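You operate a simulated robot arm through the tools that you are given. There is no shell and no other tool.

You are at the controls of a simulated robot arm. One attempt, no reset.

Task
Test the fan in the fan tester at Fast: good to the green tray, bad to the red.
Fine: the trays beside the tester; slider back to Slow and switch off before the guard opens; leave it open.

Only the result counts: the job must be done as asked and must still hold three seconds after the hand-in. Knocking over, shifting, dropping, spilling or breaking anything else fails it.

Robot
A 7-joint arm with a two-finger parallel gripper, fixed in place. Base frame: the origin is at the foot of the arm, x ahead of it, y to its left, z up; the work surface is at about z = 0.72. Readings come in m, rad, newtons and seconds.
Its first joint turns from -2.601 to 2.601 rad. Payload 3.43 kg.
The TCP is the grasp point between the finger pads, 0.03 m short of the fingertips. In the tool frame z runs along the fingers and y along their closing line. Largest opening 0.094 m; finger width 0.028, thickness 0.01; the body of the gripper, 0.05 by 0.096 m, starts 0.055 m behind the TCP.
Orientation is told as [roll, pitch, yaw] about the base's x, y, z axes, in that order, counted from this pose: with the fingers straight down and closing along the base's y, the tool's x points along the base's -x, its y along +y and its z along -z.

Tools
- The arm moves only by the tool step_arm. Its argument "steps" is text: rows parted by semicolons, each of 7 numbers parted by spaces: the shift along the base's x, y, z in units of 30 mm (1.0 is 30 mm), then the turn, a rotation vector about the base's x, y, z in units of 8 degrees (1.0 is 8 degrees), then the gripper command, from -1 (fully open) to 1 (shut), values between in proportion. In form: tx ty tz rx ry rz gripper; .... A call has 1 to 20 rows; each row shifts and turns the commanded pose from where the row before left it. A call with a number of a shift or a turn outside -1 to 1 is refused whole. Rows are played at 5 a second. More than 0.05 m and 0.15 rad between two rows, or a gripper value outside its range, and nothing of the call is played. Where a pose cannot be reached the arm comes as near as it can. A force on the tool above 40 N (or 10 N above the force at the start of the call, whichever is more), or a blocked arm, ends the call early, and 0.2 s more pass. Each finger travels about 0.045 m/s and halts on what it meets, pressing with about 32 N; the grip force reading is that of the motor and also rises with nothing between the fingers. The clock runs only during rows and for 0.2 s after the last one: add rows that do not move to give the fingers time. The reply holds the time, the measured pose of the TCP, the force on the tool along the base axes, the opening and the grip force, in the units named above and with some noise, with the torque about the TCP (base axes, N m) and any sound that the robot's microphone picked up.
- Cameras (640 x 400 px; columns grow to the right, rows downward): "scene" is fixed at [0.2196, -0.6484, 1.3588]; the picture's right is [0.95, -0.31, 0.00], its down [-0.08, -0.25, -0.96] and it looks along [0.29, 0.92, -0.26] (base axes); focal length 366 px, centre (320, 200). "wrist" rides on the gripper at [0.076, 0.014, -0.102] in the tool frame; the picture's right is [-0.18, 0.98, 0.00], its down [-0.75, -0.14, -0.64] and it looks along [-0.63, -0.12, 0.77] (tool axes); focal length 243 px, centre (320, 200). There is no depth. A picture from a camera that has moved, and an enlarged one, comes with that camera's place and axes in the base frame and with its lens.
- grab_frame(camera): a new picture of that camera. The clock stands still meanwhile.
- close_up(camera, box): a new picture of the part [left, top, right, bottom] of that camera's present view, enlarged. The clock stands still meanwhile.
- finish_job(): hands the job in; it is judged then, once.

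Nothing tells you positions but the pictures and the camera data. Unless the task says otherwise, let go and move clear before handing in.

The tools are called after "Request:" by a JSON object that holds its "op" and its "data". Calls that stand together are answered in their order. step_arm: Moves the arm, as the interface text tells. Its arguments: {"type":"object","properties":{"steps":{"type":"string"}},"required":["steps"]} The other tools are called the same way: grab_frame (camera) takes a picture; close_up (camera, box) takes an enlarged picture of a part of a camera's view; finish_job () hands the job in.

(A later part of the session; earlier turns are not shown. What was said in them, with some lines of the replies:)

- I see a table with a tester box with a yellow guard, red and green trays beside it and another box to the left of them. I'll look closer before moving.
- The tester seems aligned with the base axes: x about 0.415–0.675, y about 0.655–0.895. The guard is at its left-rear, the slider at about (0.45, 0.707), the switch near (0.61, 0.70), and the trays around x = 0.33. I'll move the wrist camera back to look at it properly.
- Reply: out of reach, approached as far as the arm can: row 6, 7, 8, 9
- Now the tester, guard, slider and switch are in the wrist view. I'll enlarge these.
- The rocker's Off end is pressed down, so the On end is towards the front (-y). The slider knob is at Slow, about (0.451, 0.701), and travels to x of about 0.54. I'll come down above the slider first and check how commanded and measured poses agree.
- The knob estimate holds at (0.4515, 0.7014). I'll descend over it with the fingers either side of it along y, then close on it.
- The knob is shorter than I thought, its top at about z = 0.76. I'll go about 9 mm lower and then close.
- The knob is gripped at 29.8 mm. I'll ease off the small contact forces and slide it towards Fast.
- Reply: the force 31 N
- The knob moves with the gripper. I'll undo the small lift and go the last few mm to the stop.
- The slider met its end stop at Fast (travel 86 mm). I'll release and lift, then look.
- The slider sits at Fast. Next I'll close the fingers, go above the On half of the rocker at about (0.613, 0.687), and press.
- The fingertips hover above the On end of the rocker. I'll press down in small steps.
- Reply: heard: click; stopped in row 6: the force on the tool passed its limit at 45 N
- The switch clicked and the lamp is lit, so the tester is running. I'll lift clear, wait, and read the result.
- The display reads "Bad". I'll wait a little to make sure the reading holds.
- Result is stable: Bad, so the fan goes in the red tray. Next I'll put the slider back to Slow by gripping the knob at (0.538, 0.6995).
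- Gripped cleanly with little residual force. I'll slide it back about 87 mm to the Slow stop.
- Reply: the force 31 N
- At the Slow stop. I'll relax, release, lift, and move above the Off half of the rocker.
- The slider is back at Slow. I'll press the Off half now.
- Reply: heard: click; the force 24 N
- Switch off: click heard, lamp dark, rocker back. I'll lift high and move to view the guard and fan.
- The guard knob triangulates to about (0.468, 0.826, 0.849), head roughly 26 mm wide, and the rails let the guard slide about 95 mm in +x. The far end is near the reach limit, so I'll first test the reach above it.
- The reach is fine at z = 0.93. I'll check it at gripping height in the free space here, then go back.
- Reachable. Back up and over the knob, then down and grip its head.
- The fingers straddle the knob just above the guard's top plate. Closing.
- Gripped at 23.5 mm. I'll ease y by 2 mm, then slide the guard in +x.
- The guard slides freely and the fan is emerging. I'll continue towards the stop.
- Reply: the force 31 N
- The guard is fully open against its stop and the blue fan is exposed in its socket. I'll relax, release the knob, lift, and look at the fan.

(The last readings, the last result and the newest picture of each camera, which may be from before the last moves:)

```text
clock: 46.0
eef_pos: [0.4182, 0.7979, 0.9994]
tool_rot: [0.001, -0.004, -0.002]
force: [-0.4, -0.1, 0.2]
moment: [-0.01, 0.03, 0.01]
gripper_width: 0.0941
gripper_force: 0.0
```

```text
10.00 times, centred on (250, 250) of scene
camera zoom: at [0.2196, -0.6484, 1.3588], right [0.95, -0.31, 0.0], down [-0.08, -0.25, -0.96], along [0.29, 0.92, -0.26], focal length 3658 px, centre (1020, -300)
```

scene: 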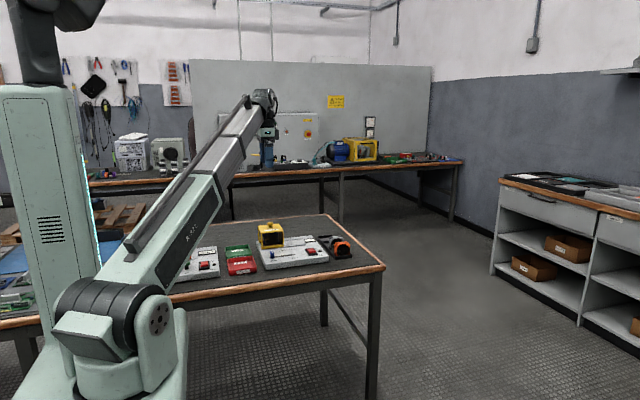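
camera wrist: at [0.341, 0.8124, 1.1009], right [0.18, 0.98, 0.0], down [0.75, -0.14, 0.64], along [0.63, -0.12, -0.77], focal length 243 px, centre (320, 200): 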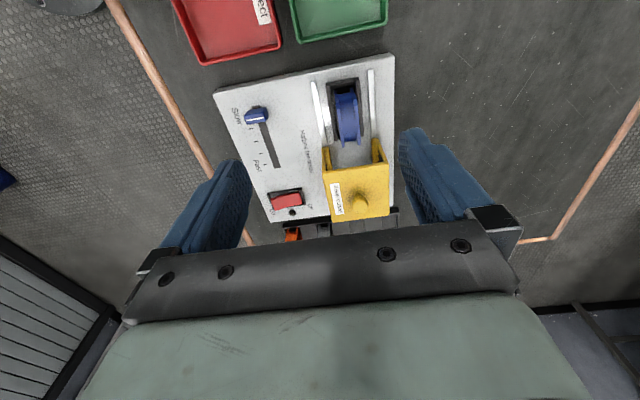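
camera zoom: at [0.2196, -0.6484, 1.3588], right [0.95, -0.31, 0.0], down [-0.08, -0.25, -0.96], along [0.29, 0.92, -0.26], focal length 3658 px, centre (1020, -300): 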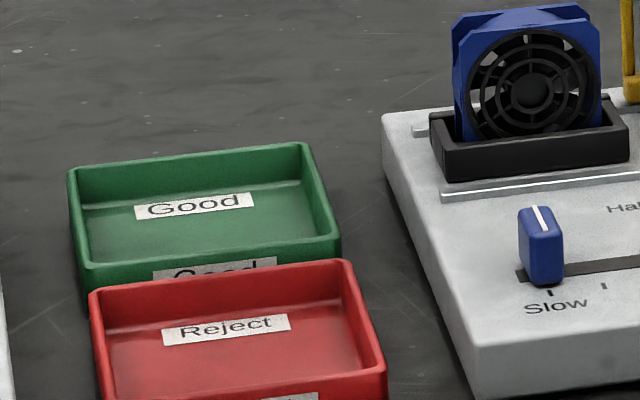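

Request:
{"op": "close_up", "data": {"camera": "wrist", "box": [290, 50, 418, 130]}}

Request:
{"op": "close_up", "data": {"camera": "wrist", "box": [160, 0, 416, 160]}}

```text
5.00 times, centred on (354, 90) of wrist
camera zoom: at [0.341, 0.8124, 1.1009], right [0.18, 0.98, 0.0], down [0.75, -0.14, 0.64], along [0.63, -0.12, -0.77], focal length 1213 px, centre (150, 750)
```

zoom: 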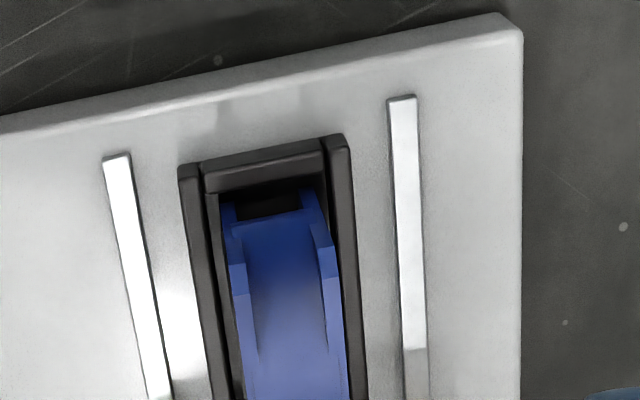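

```text
2.50 times, centred on (288, 80) of wrist
camera zoom: at [0.341, 0.8124, 1.1009], right [0.18, 0.98, 0.0], down [0.75, -0.14, 0.64], along [0.63, -0.12, -0.77], focal length 606 px, centre (400, 500)
```

zoom: 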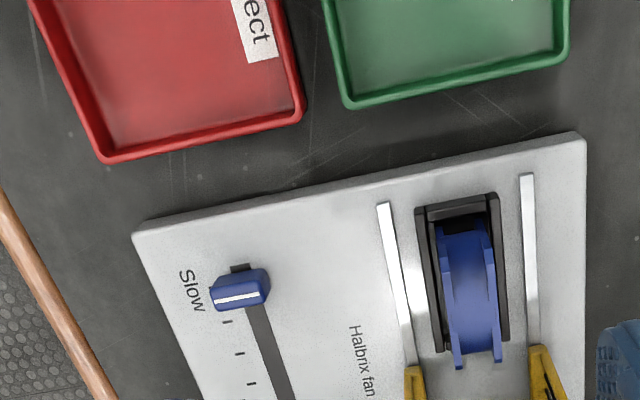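

The fan measures about 60 mm square and 25 mm thick, centred at (0.469, 0.825) with its top at z = 0.814. The red tray spans x 0.278–0.379 and y 0.649–0.75. I'll come down over the fan with the fingers straddling its thickness.

Request:
{"op": "step_arm", "data": {"steps": "0.85 0.45 0 0 0 0 -0.6;0.84 0.46 -0.5 0 0 0 -0.3;0 0 -1 0 0 0 -0.3;0 0 -1 0 0 0 -0.3;0 0 -1 0 0 0 -0.3;0 0 -0.8 0 0 0 -0.3;0 0 0 0 0 0 -0.3"}}

Request:
{"op": "grab_frame", "data": {"camera": "wrist"}}

Request:
{"op": "close_up", "data": {"camera": "scene", "box": [240, 205, 320, 255]}}

```text
clock: 47.6
eef_pos: [0.4694, 0.8252, 0.8705]
tool_rot: [0.003, -0.002, 0.001]
force: [0.1, 0.8, 0.2]
moment: [-0.02, 0.02, 0.0]
gripper_width: 0.0612
gripper_force: 0.1
```

```text
taken
camera wrist: at [0.3929, 0.8391, 0.9713], right [0.18, 0.98, 0.0], down [0.75, -0.14, 0.64], along [0.63, -0.12, -0.77], focal length 243 px, centre (320, 200)
```

wrist: 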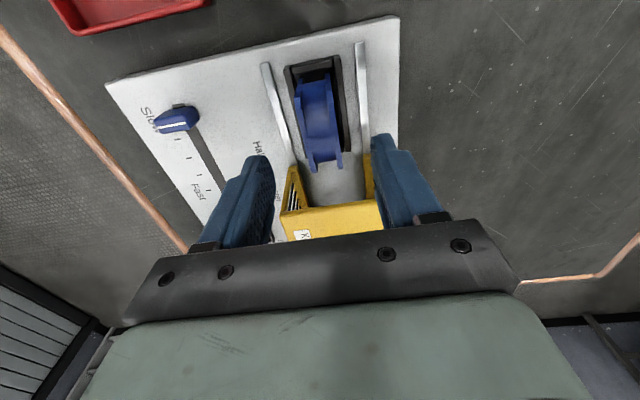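

```text
8.00 times, centred on (280, 230) of scene
camera zoom: at [0.2196, -0.6484, 1.3588], right [0.95, -0.31, 0.0], down [-0.08, -0.25, -0.96], along [0.29, 0.92, -0.26], focal length 2926 px, centre (640, -40)
```

zoom: 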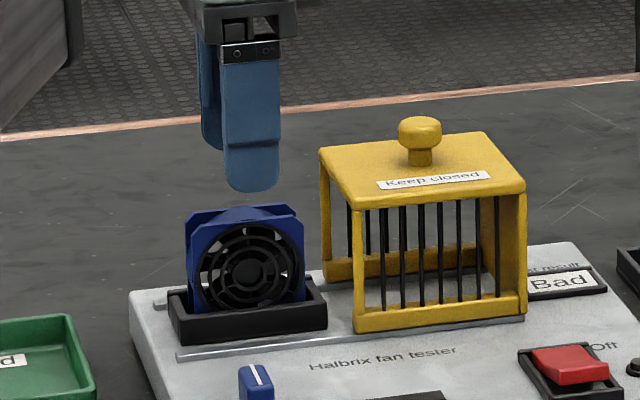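

Aligned. Descending 64 mm and closing on the fan.

Request:
{"op": "step_arm", "data": {"steps": "0 0 -0.7 0 0 0 -0.3;0 0 -0.7 0 0 0 -0.3;0 0 -0.5 0 0 0 -0.3;0 0 -0.25 0 0 0 -0.3;0 0 0 0 0 0 -0.3;0 0 0 0 0 0 0.1;0 0 0 0 0 0 0.5;0 0 0 0 0 0 1;0 0 0 0 0 0 1"}}

Request:
{"op": "close_up", "data": {"camera": "scene", "box": [240, 205, 320, 255]}}

```text
clock: 49.6
eef_pos: [0.4682, 0.825, 0.805]
tool_rot: [0.002, 0.0, -0.001]
force: [-0.1, 0.7, 0.3]
moment: [0.0, 0.0, 0.02]
gripper_width: 0.0287
gripper_force: 31.6
```

```text
8.00 times, centred on (280, 230) of scene
camera zoom: at [0.2196, -0.6484, 1.3588], right [0.95, -0.31, 0.0], down [-0.08, -0.25, -0.96], along [0.29, 0.92, -0.26], focal length 2926 px, centre (640, -40)
```

zoom: 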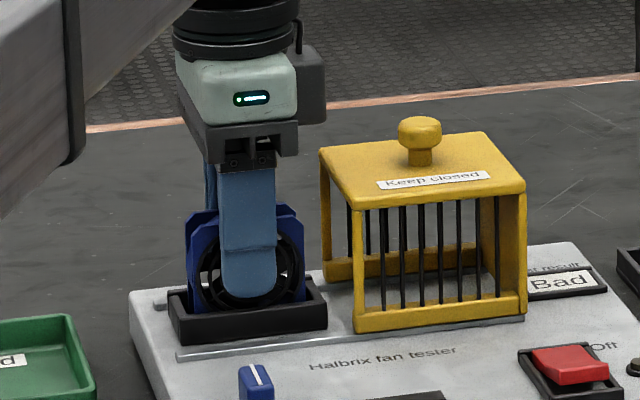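

Request:
{"op": "step_arm", "data": {"steps": "0 0 0 0 0 0 1;0 0 0 0 0 0 1"}}

```text
clock: 50.2
eef_pos: [0.4689, 0.8238, 0.8053]
tool_rot: [0.001, -0.004, -0.001]
force: [0.0, -0.3, 0.2]
moment: [0.0, 0.03, 0.01]
gripper_width: 0.0286
gripper_force: 31.8
```

Firm grip at 28.6 mm. I'll lift the fan straight up out of the socket.

Request:
{"op": "step_arm", "data": {"steps": "0 0 0.2 0 0 0 1;0 0 0.3 0 0 0 1;0 0 0.5 0 0 0 1;0 0 0.7 0 0 0 1;0 0 0.8 0 0 0 1;0 0 0.8 0 0 0 1;0 0 0.5 0 0 0 1;0 0 0 0 0 0 1"}}

Request:
{"op": "close_up", "data": {"camera": "scene", "box": [220, 195, 332, 265]}}

Request:
{"op": "grab_frame", "data": {"camera": "wrist"}}

```text
clock: 52.0
eef_pos: [0.4695, 0.8245, 0.9204]
tool_rot: [0.001, -0.001, -0.001]
force: [-0.3, 1.3, -0.2]
moment: [0.02, 0.0, -0.01]
gripper_width: 0.0286
gripper_force: 31.7
```

```text
5.71 times, centred on (276, 230) of scene
camera zoom: at [0.2196, -0.6484, 1.3588], right [0.95, -0.31, 0.0], down [-0.08, -0.25, -0.96], along [0.29, 0.92, -0.26], focal length 2090 px, centre (571, 29)
```

zoom: 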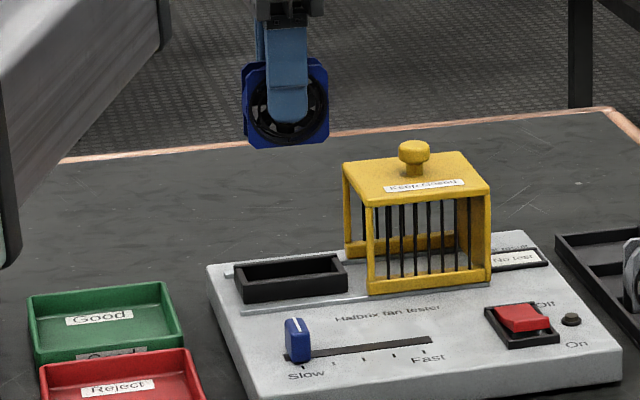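

```text
taken
camera wrist: at [0.3926, 0.8393, 1.0213], right [0.18, 0.98, 0.0], down [0.75, -0.14, 0.64], along [0.63, -0.12, -0.77], focal length 243 px, centre (320, 200)
```

wrist: 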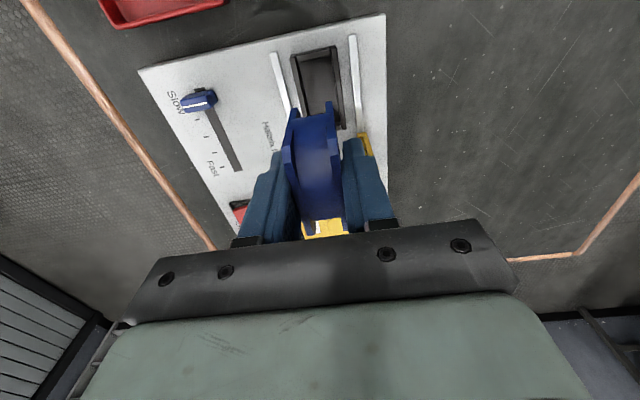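

The fan is held upright, with its bottom about 52 mm below the TCP. I'll carry it over the red tray centre at (0.329, 0.700).

Request:
{"op": "step_arm", "data": {"steps": "-0.78 -0.69 0 0 0 0 1;-0.78 -0.69 0 0 0 0 1;-0.78 -0.69 0 0 0 0 1;-0.78 -0.69 0 0 0 0 1;-0.78 -0.69 0 0 0 0 1;-0.78 -0.69 0 0 0 0 1;0 0 0 0 0 0 1"}}

Request:
{"op": "close_up", "data": {"camera": "scene", "box": [200, 190, 312, 280]}}

Request:
{"op": "grab_frame", "data": {"camera": "wrist"}}

```text
clock: 53.6
eef_pos: [0.3284, 0.701, 0.9201]
tool_rot: [0.002, -0.001, 0.0]
force: [-0.4, -0.9, -0.9]
moment: [0.02, 0.0, 0.01]
gripper_width: 0.0286
gripper_force: 32.2
```

```text
4.44 times, centred on (256, 235) of scene
camera zoom: at [0.2196, -0.6484, 1.3588], right [0.95, -0.31, 0.0], down [-0.08, -0.25, -0.96], along [0.29, 0.92, -0.26], focal length 1626 px, centre (604, 44)
```

zoom: 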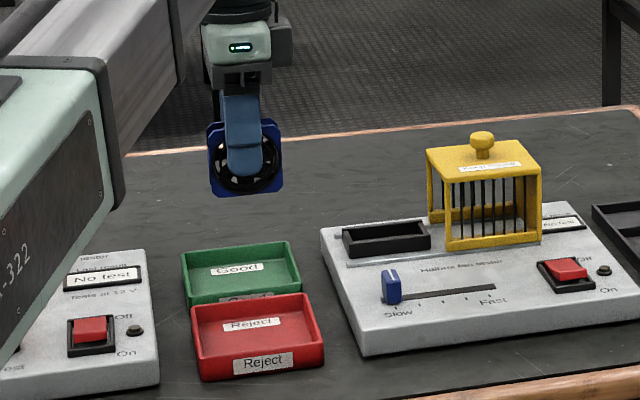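

```text
taken
camera wrist: at [0.2518, 0.7157, 1.0216], right [0.18, 0.98, 0.0], down [0.75, -0.14, 0.64], along [0.63, -0.12, -0.77], focal length 243 px, centre (320, 200)
```

wrist: 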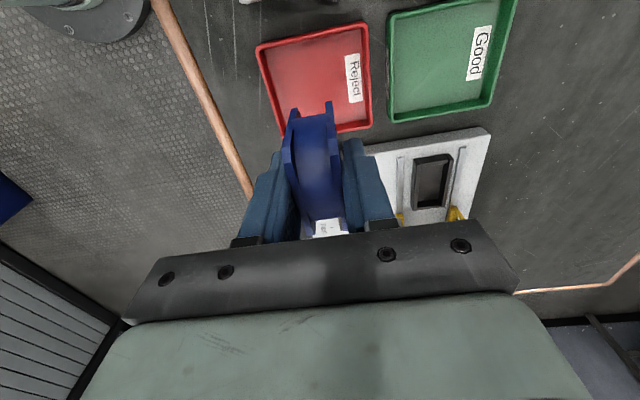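

The tray centre checks out at (0.327, 0.701), right under the fan. Lowering to just above the tray floor.

Request:
{"op": "step_arm", "data": {"steps": "0 0 -0.8 0 0 0 1;0 0 -1 0 0 0 1;0 0 -1 0 0 0 1;0 0 -0.8 0 0 0 1;0 0 -0.5 0 0 0 1;0 0 0 0 0 0 1"}}

Request:
{"op": "close_up", "data": {"camera": "scene", "box": [208, 220, 288, 280]}}

Request:
{"op": "grab_frame", "data": {"camera": "wrist"}}

```text
clock: 55.0
eef_pos: [0.3287, 0.7007, 0.7968]
tool_rot: [0.002, -0.005, 0.001]
force: [-0.7, 0.7, -0.7]
moment: [-0.02, -0.03, 0.0]
gripper_width: 0.0287
gripper_force: 31.9
```

```text
6.67 times, centred on (248, 250) of scene
camera zoom: at [0.2196, -0.6484, 1.3588], right [0.95, -0.31, 0.0], down [-0.08, -0.25, -0.96], along [0.29, 0.92, -0.26], focal length 2439 px, centre (800, -133)
```

zoom: 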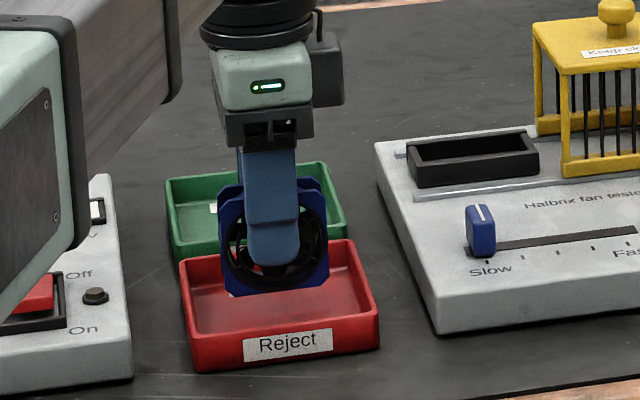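

```text
taken
camera wrist: at [0.2519, 0.7153, 0.8981], right [0.18, 0.98, 0.0], down [0.75, -0.14, 0.64], along [0.63, -0.12, -0.77], focal length 243 px, centre (320, 200)
```

wrist: 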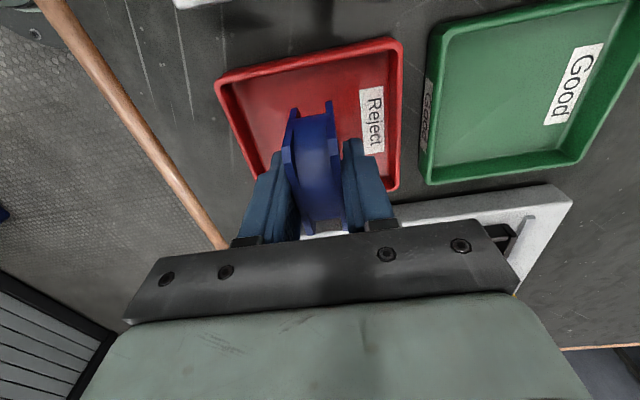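

The fan is inside the tray outline. Small steps down until contact.

Request:
{"op": "step_arm", "data": {"steps": "0 0 -0.15 0 0 0 1;0 0 -0.15 0 0 0 1;0 0 -0.1 0 0 0 1;0 0 -0.05 0 0 0 1;0 0 0 0 0 0 1"}}

```text
clock: 56.2
eef_pos: [0.328, 0.7003, 0.7825]
tool_rot: [0.001, -0.002, 0.001]
force: [1.4, -0.4, -0.4]
moment: [0.0, 0.01, 0.0]
gripper_width: 0.0289
gripper_force: 32.1
```

Request:
{"op": "step_arm", "data": {"steps": "0 0 -0.05 0 0 0 1;0 0 -0.05 0 0 0 1;0 0 0 0 0 0 1"}}

```text
clock: 57.0
eef_pos: [0.3275, 0.7005, 0.7802]
tool_rot: [0.002, -0.003, 0.0]
force: [-0.8, 0.3, -0.9]
moment: [-0.02, 0.02, 0.0]
gripper_width: 0.0287
gripper_force: 32.2
```

No contact yet; I'll continue downward in 1.5 mm steps.

Request:
{"op": "step_arm", "data": {"steps": "0 0 -0.05 0 0 0 1;0 0 -0.05 0 0 0 1;0 0 0 0 0 0 1"}}

Request:
{"op": "close_up", "data": {"camera": "scene", "box": [208, 220, 288, 280]}}

```text
clock: 57.9
eef_pos: [0.3288, 0.7004, 0.7755]
tool_rot: [0.0, -0.003, 0.0]
force: [0.6, -0.8, -1.7]
moment: [-0.01, -0.03, -0.03]
gripper_width: 0.0289
gripper_force: 31.5
```

```text
6.67 times, centred on (248, 250) of scene
camera zoom: at [0.2196, -0.6484, 1.3588], right [0.95, -0.31, 0.0], down [-0.08, -0.25, -0.96], along [0.29, 0.92, -0.26], focal length 2439 px, centre (800, -133)
```

zoom: 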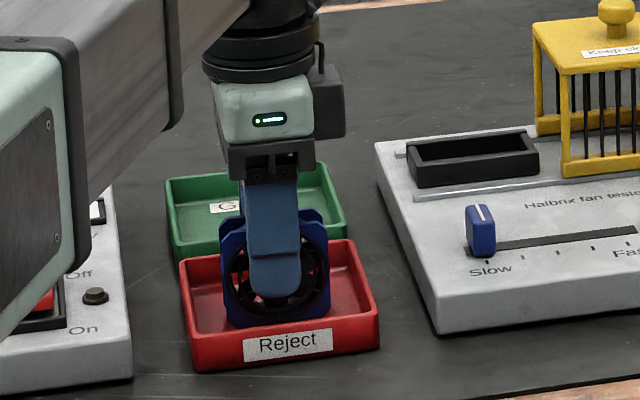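

Request:
{"op": "step_arm", "data": {"steps": "0 0 -0.04 0 0 0 1;0 0 -0.04 0 0 0 1;0 0 0 0 0 0 1"}}

```text
clock: 58.6
eef_pos: [0.3276, 0.7005, 0.7755]
tool_rot: [0.004, -0.003, 0.001]
force: [-1.1, 2.7, 23.6]
moment: [0.02, -0.04, 0.0]
gripper_width: 0.0288
gripper_force: 32.1
```

Contact with the tray floor. I'll relax about 1.5 mm, open the fingers, and then lift.

Request:
{"op": "step_arm", "data": {"steps": "0 0 0.05 0 0 0 1;0 0 0 0 0 0 0.36;0 0 0 0 0 0 0.25;0 0 0 0 0 0 0.1;0 0 0 0 0 0 0;0 0 0 0 0 0 0"}}

Request:
{"op": "close_up", "data": {"camera": "scene", "box": [208, 220, 288, 280]}}

Request:
{"op": "grab_frame", "data": {"camera": "wrist"}}

```text
clock: 60.0
eef_pos: [0.3294, 0.6986, 0.776]
tool_rot: [0.001, -0.001, -0.001]
force: [-0.2, 0.3, 0.3]
moment: [0.0, -0.02, 0.02]
gripper_width: 0.0469
gripper_force: 0.1
```

```text
6.67 times, centred on (248, 250) of scene
camera zoom: at [0.2196, -0.6484, 1.3588], right [0.95, -0.31, 0.0], down [-0.08, -0.25, -0.96], along [0.29, 0.92, -0.26], focal length 2439 px, centre (800, -133)
```

zoom: 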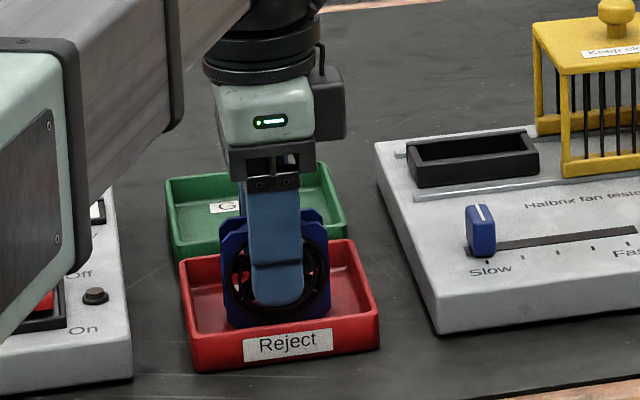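

```text
taken
camera wrist: at [0.2522, 0.7151, 0.8773], right [0.18, 0.98, 0.0], down [0.75, -0.14, 0.64], along [0.63, -0.12, -0.77], focal length 243 px, centre (320, 200)
```

wrist: 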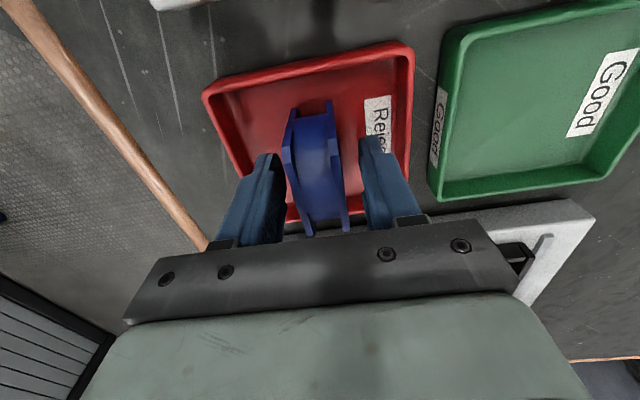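

The fan stands free in the red tray. I'll lift straight up and back the arm well clear.

Request:
{"op": "step_arm", "data": {"steps": "0 0 0.3 0 0 0 0;0 0 0.5 0 0 0 0;0 0 0.8 0 0 0 0;0 0 1 0 0 0 0;0 0 1 0 0 0 0;0 0 1 0 0 0 0;0 0 1 0 0 0 0;0 0 0 0 0 0 0;0 0 0 0 0 0 0"}}

Request:
{"op": "grab_frame", "data": {"camera": "wrist"}}

Request:
{"op": "close_up", "data": {"camera": "scene", "box": [200, 200, 360, 290]}}

```text
clock: 62.0
eef_pos: [0.3291, 0.7011, 0.9442]
tool_rot: [0.001, 0.0, 0.0]
force: [0.1, 0.8, 1.1]
moment: [-0.01, 0.0, -0.02]
gripper_width: 0.0471
gripper_force: 0.1
```

```text
taken
camera wrist: at [0.2516, 0.7165, 1.0456], right [0.18, 0.98, 0.0], down [0.75, -0.14, 0.64], along [0.63, -0.12, -0.77], focal length 243 px, centre (320, 200)
```

wrist: 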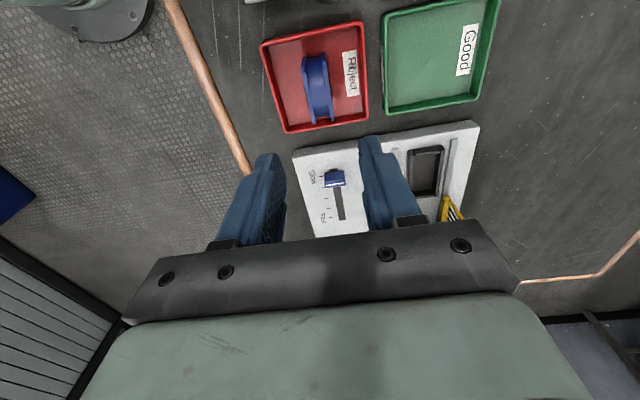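

```text
4.00 times, centred on (280, 245) of scene
camera zoom: at [0.2196, -0.6484, 1.3588], right [0.95, -0.31, 0.0], down [-0.08, -0.25, -0.96], along [0.29, 0.92, -0.26], focal length 1463 px, centre (480, 20)
```

zoom: 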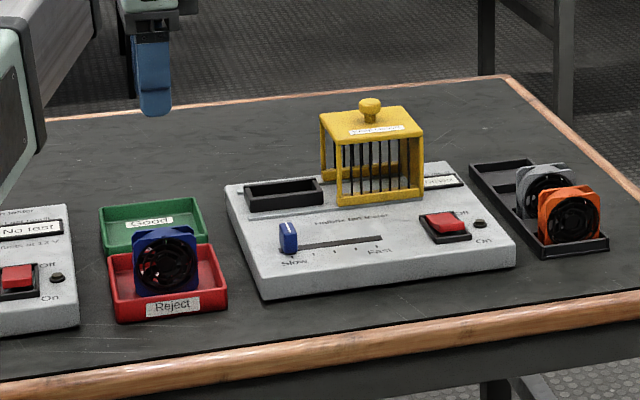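

The fan stands in the red tray and everything else looks in place. One last check of the guard's position and the switch.

Request:
{"op": "close_up", "data": {"camera": "scene", "box": [250, 210, 346, 270]}}

```text
6.67 times, centred on (298, 240) of scene
camera zoom: at [0.2196, -0.6484, 1.3588], right [0.95, -0.31, 0.0], down [-0.08, -0.25, -0.96], along [0.29, 0.92, -0.26], focal length 2439 px, centre (467, -67)
```

zoom: 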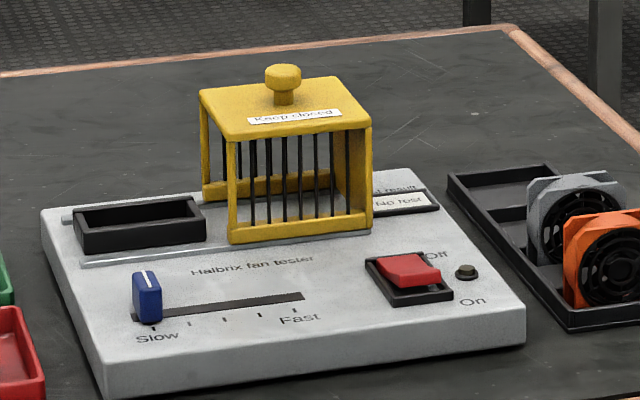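

The guard is fully open, the slider is at Slow, the switch is off, the fan is in the red tray and the arm is clear. I'm handing in.

Request:
{"op": "finish_job", "data": {}}

```text
The job is handed in.
```

I tested the fan at Fast and the tester read "Bad", so I put it in the red tray beside the tester. The reading didn't change during the few seconds I watched it.

- **Before opening:** I moved the slider back to Slow and switched the tester off (a click, and its lamp went dark). Only then did I open the guard.
- **At hand-in:** the guard was left fully open. The fan stands upright on its edge in the red tray, and the arm is clear of everything.
- **Display:** the tester now shows "No test" again. I saw that when I lifted the fan out of its socket.

In the last pictures nothing else had been moved or knocked over. I don't have the judging result.
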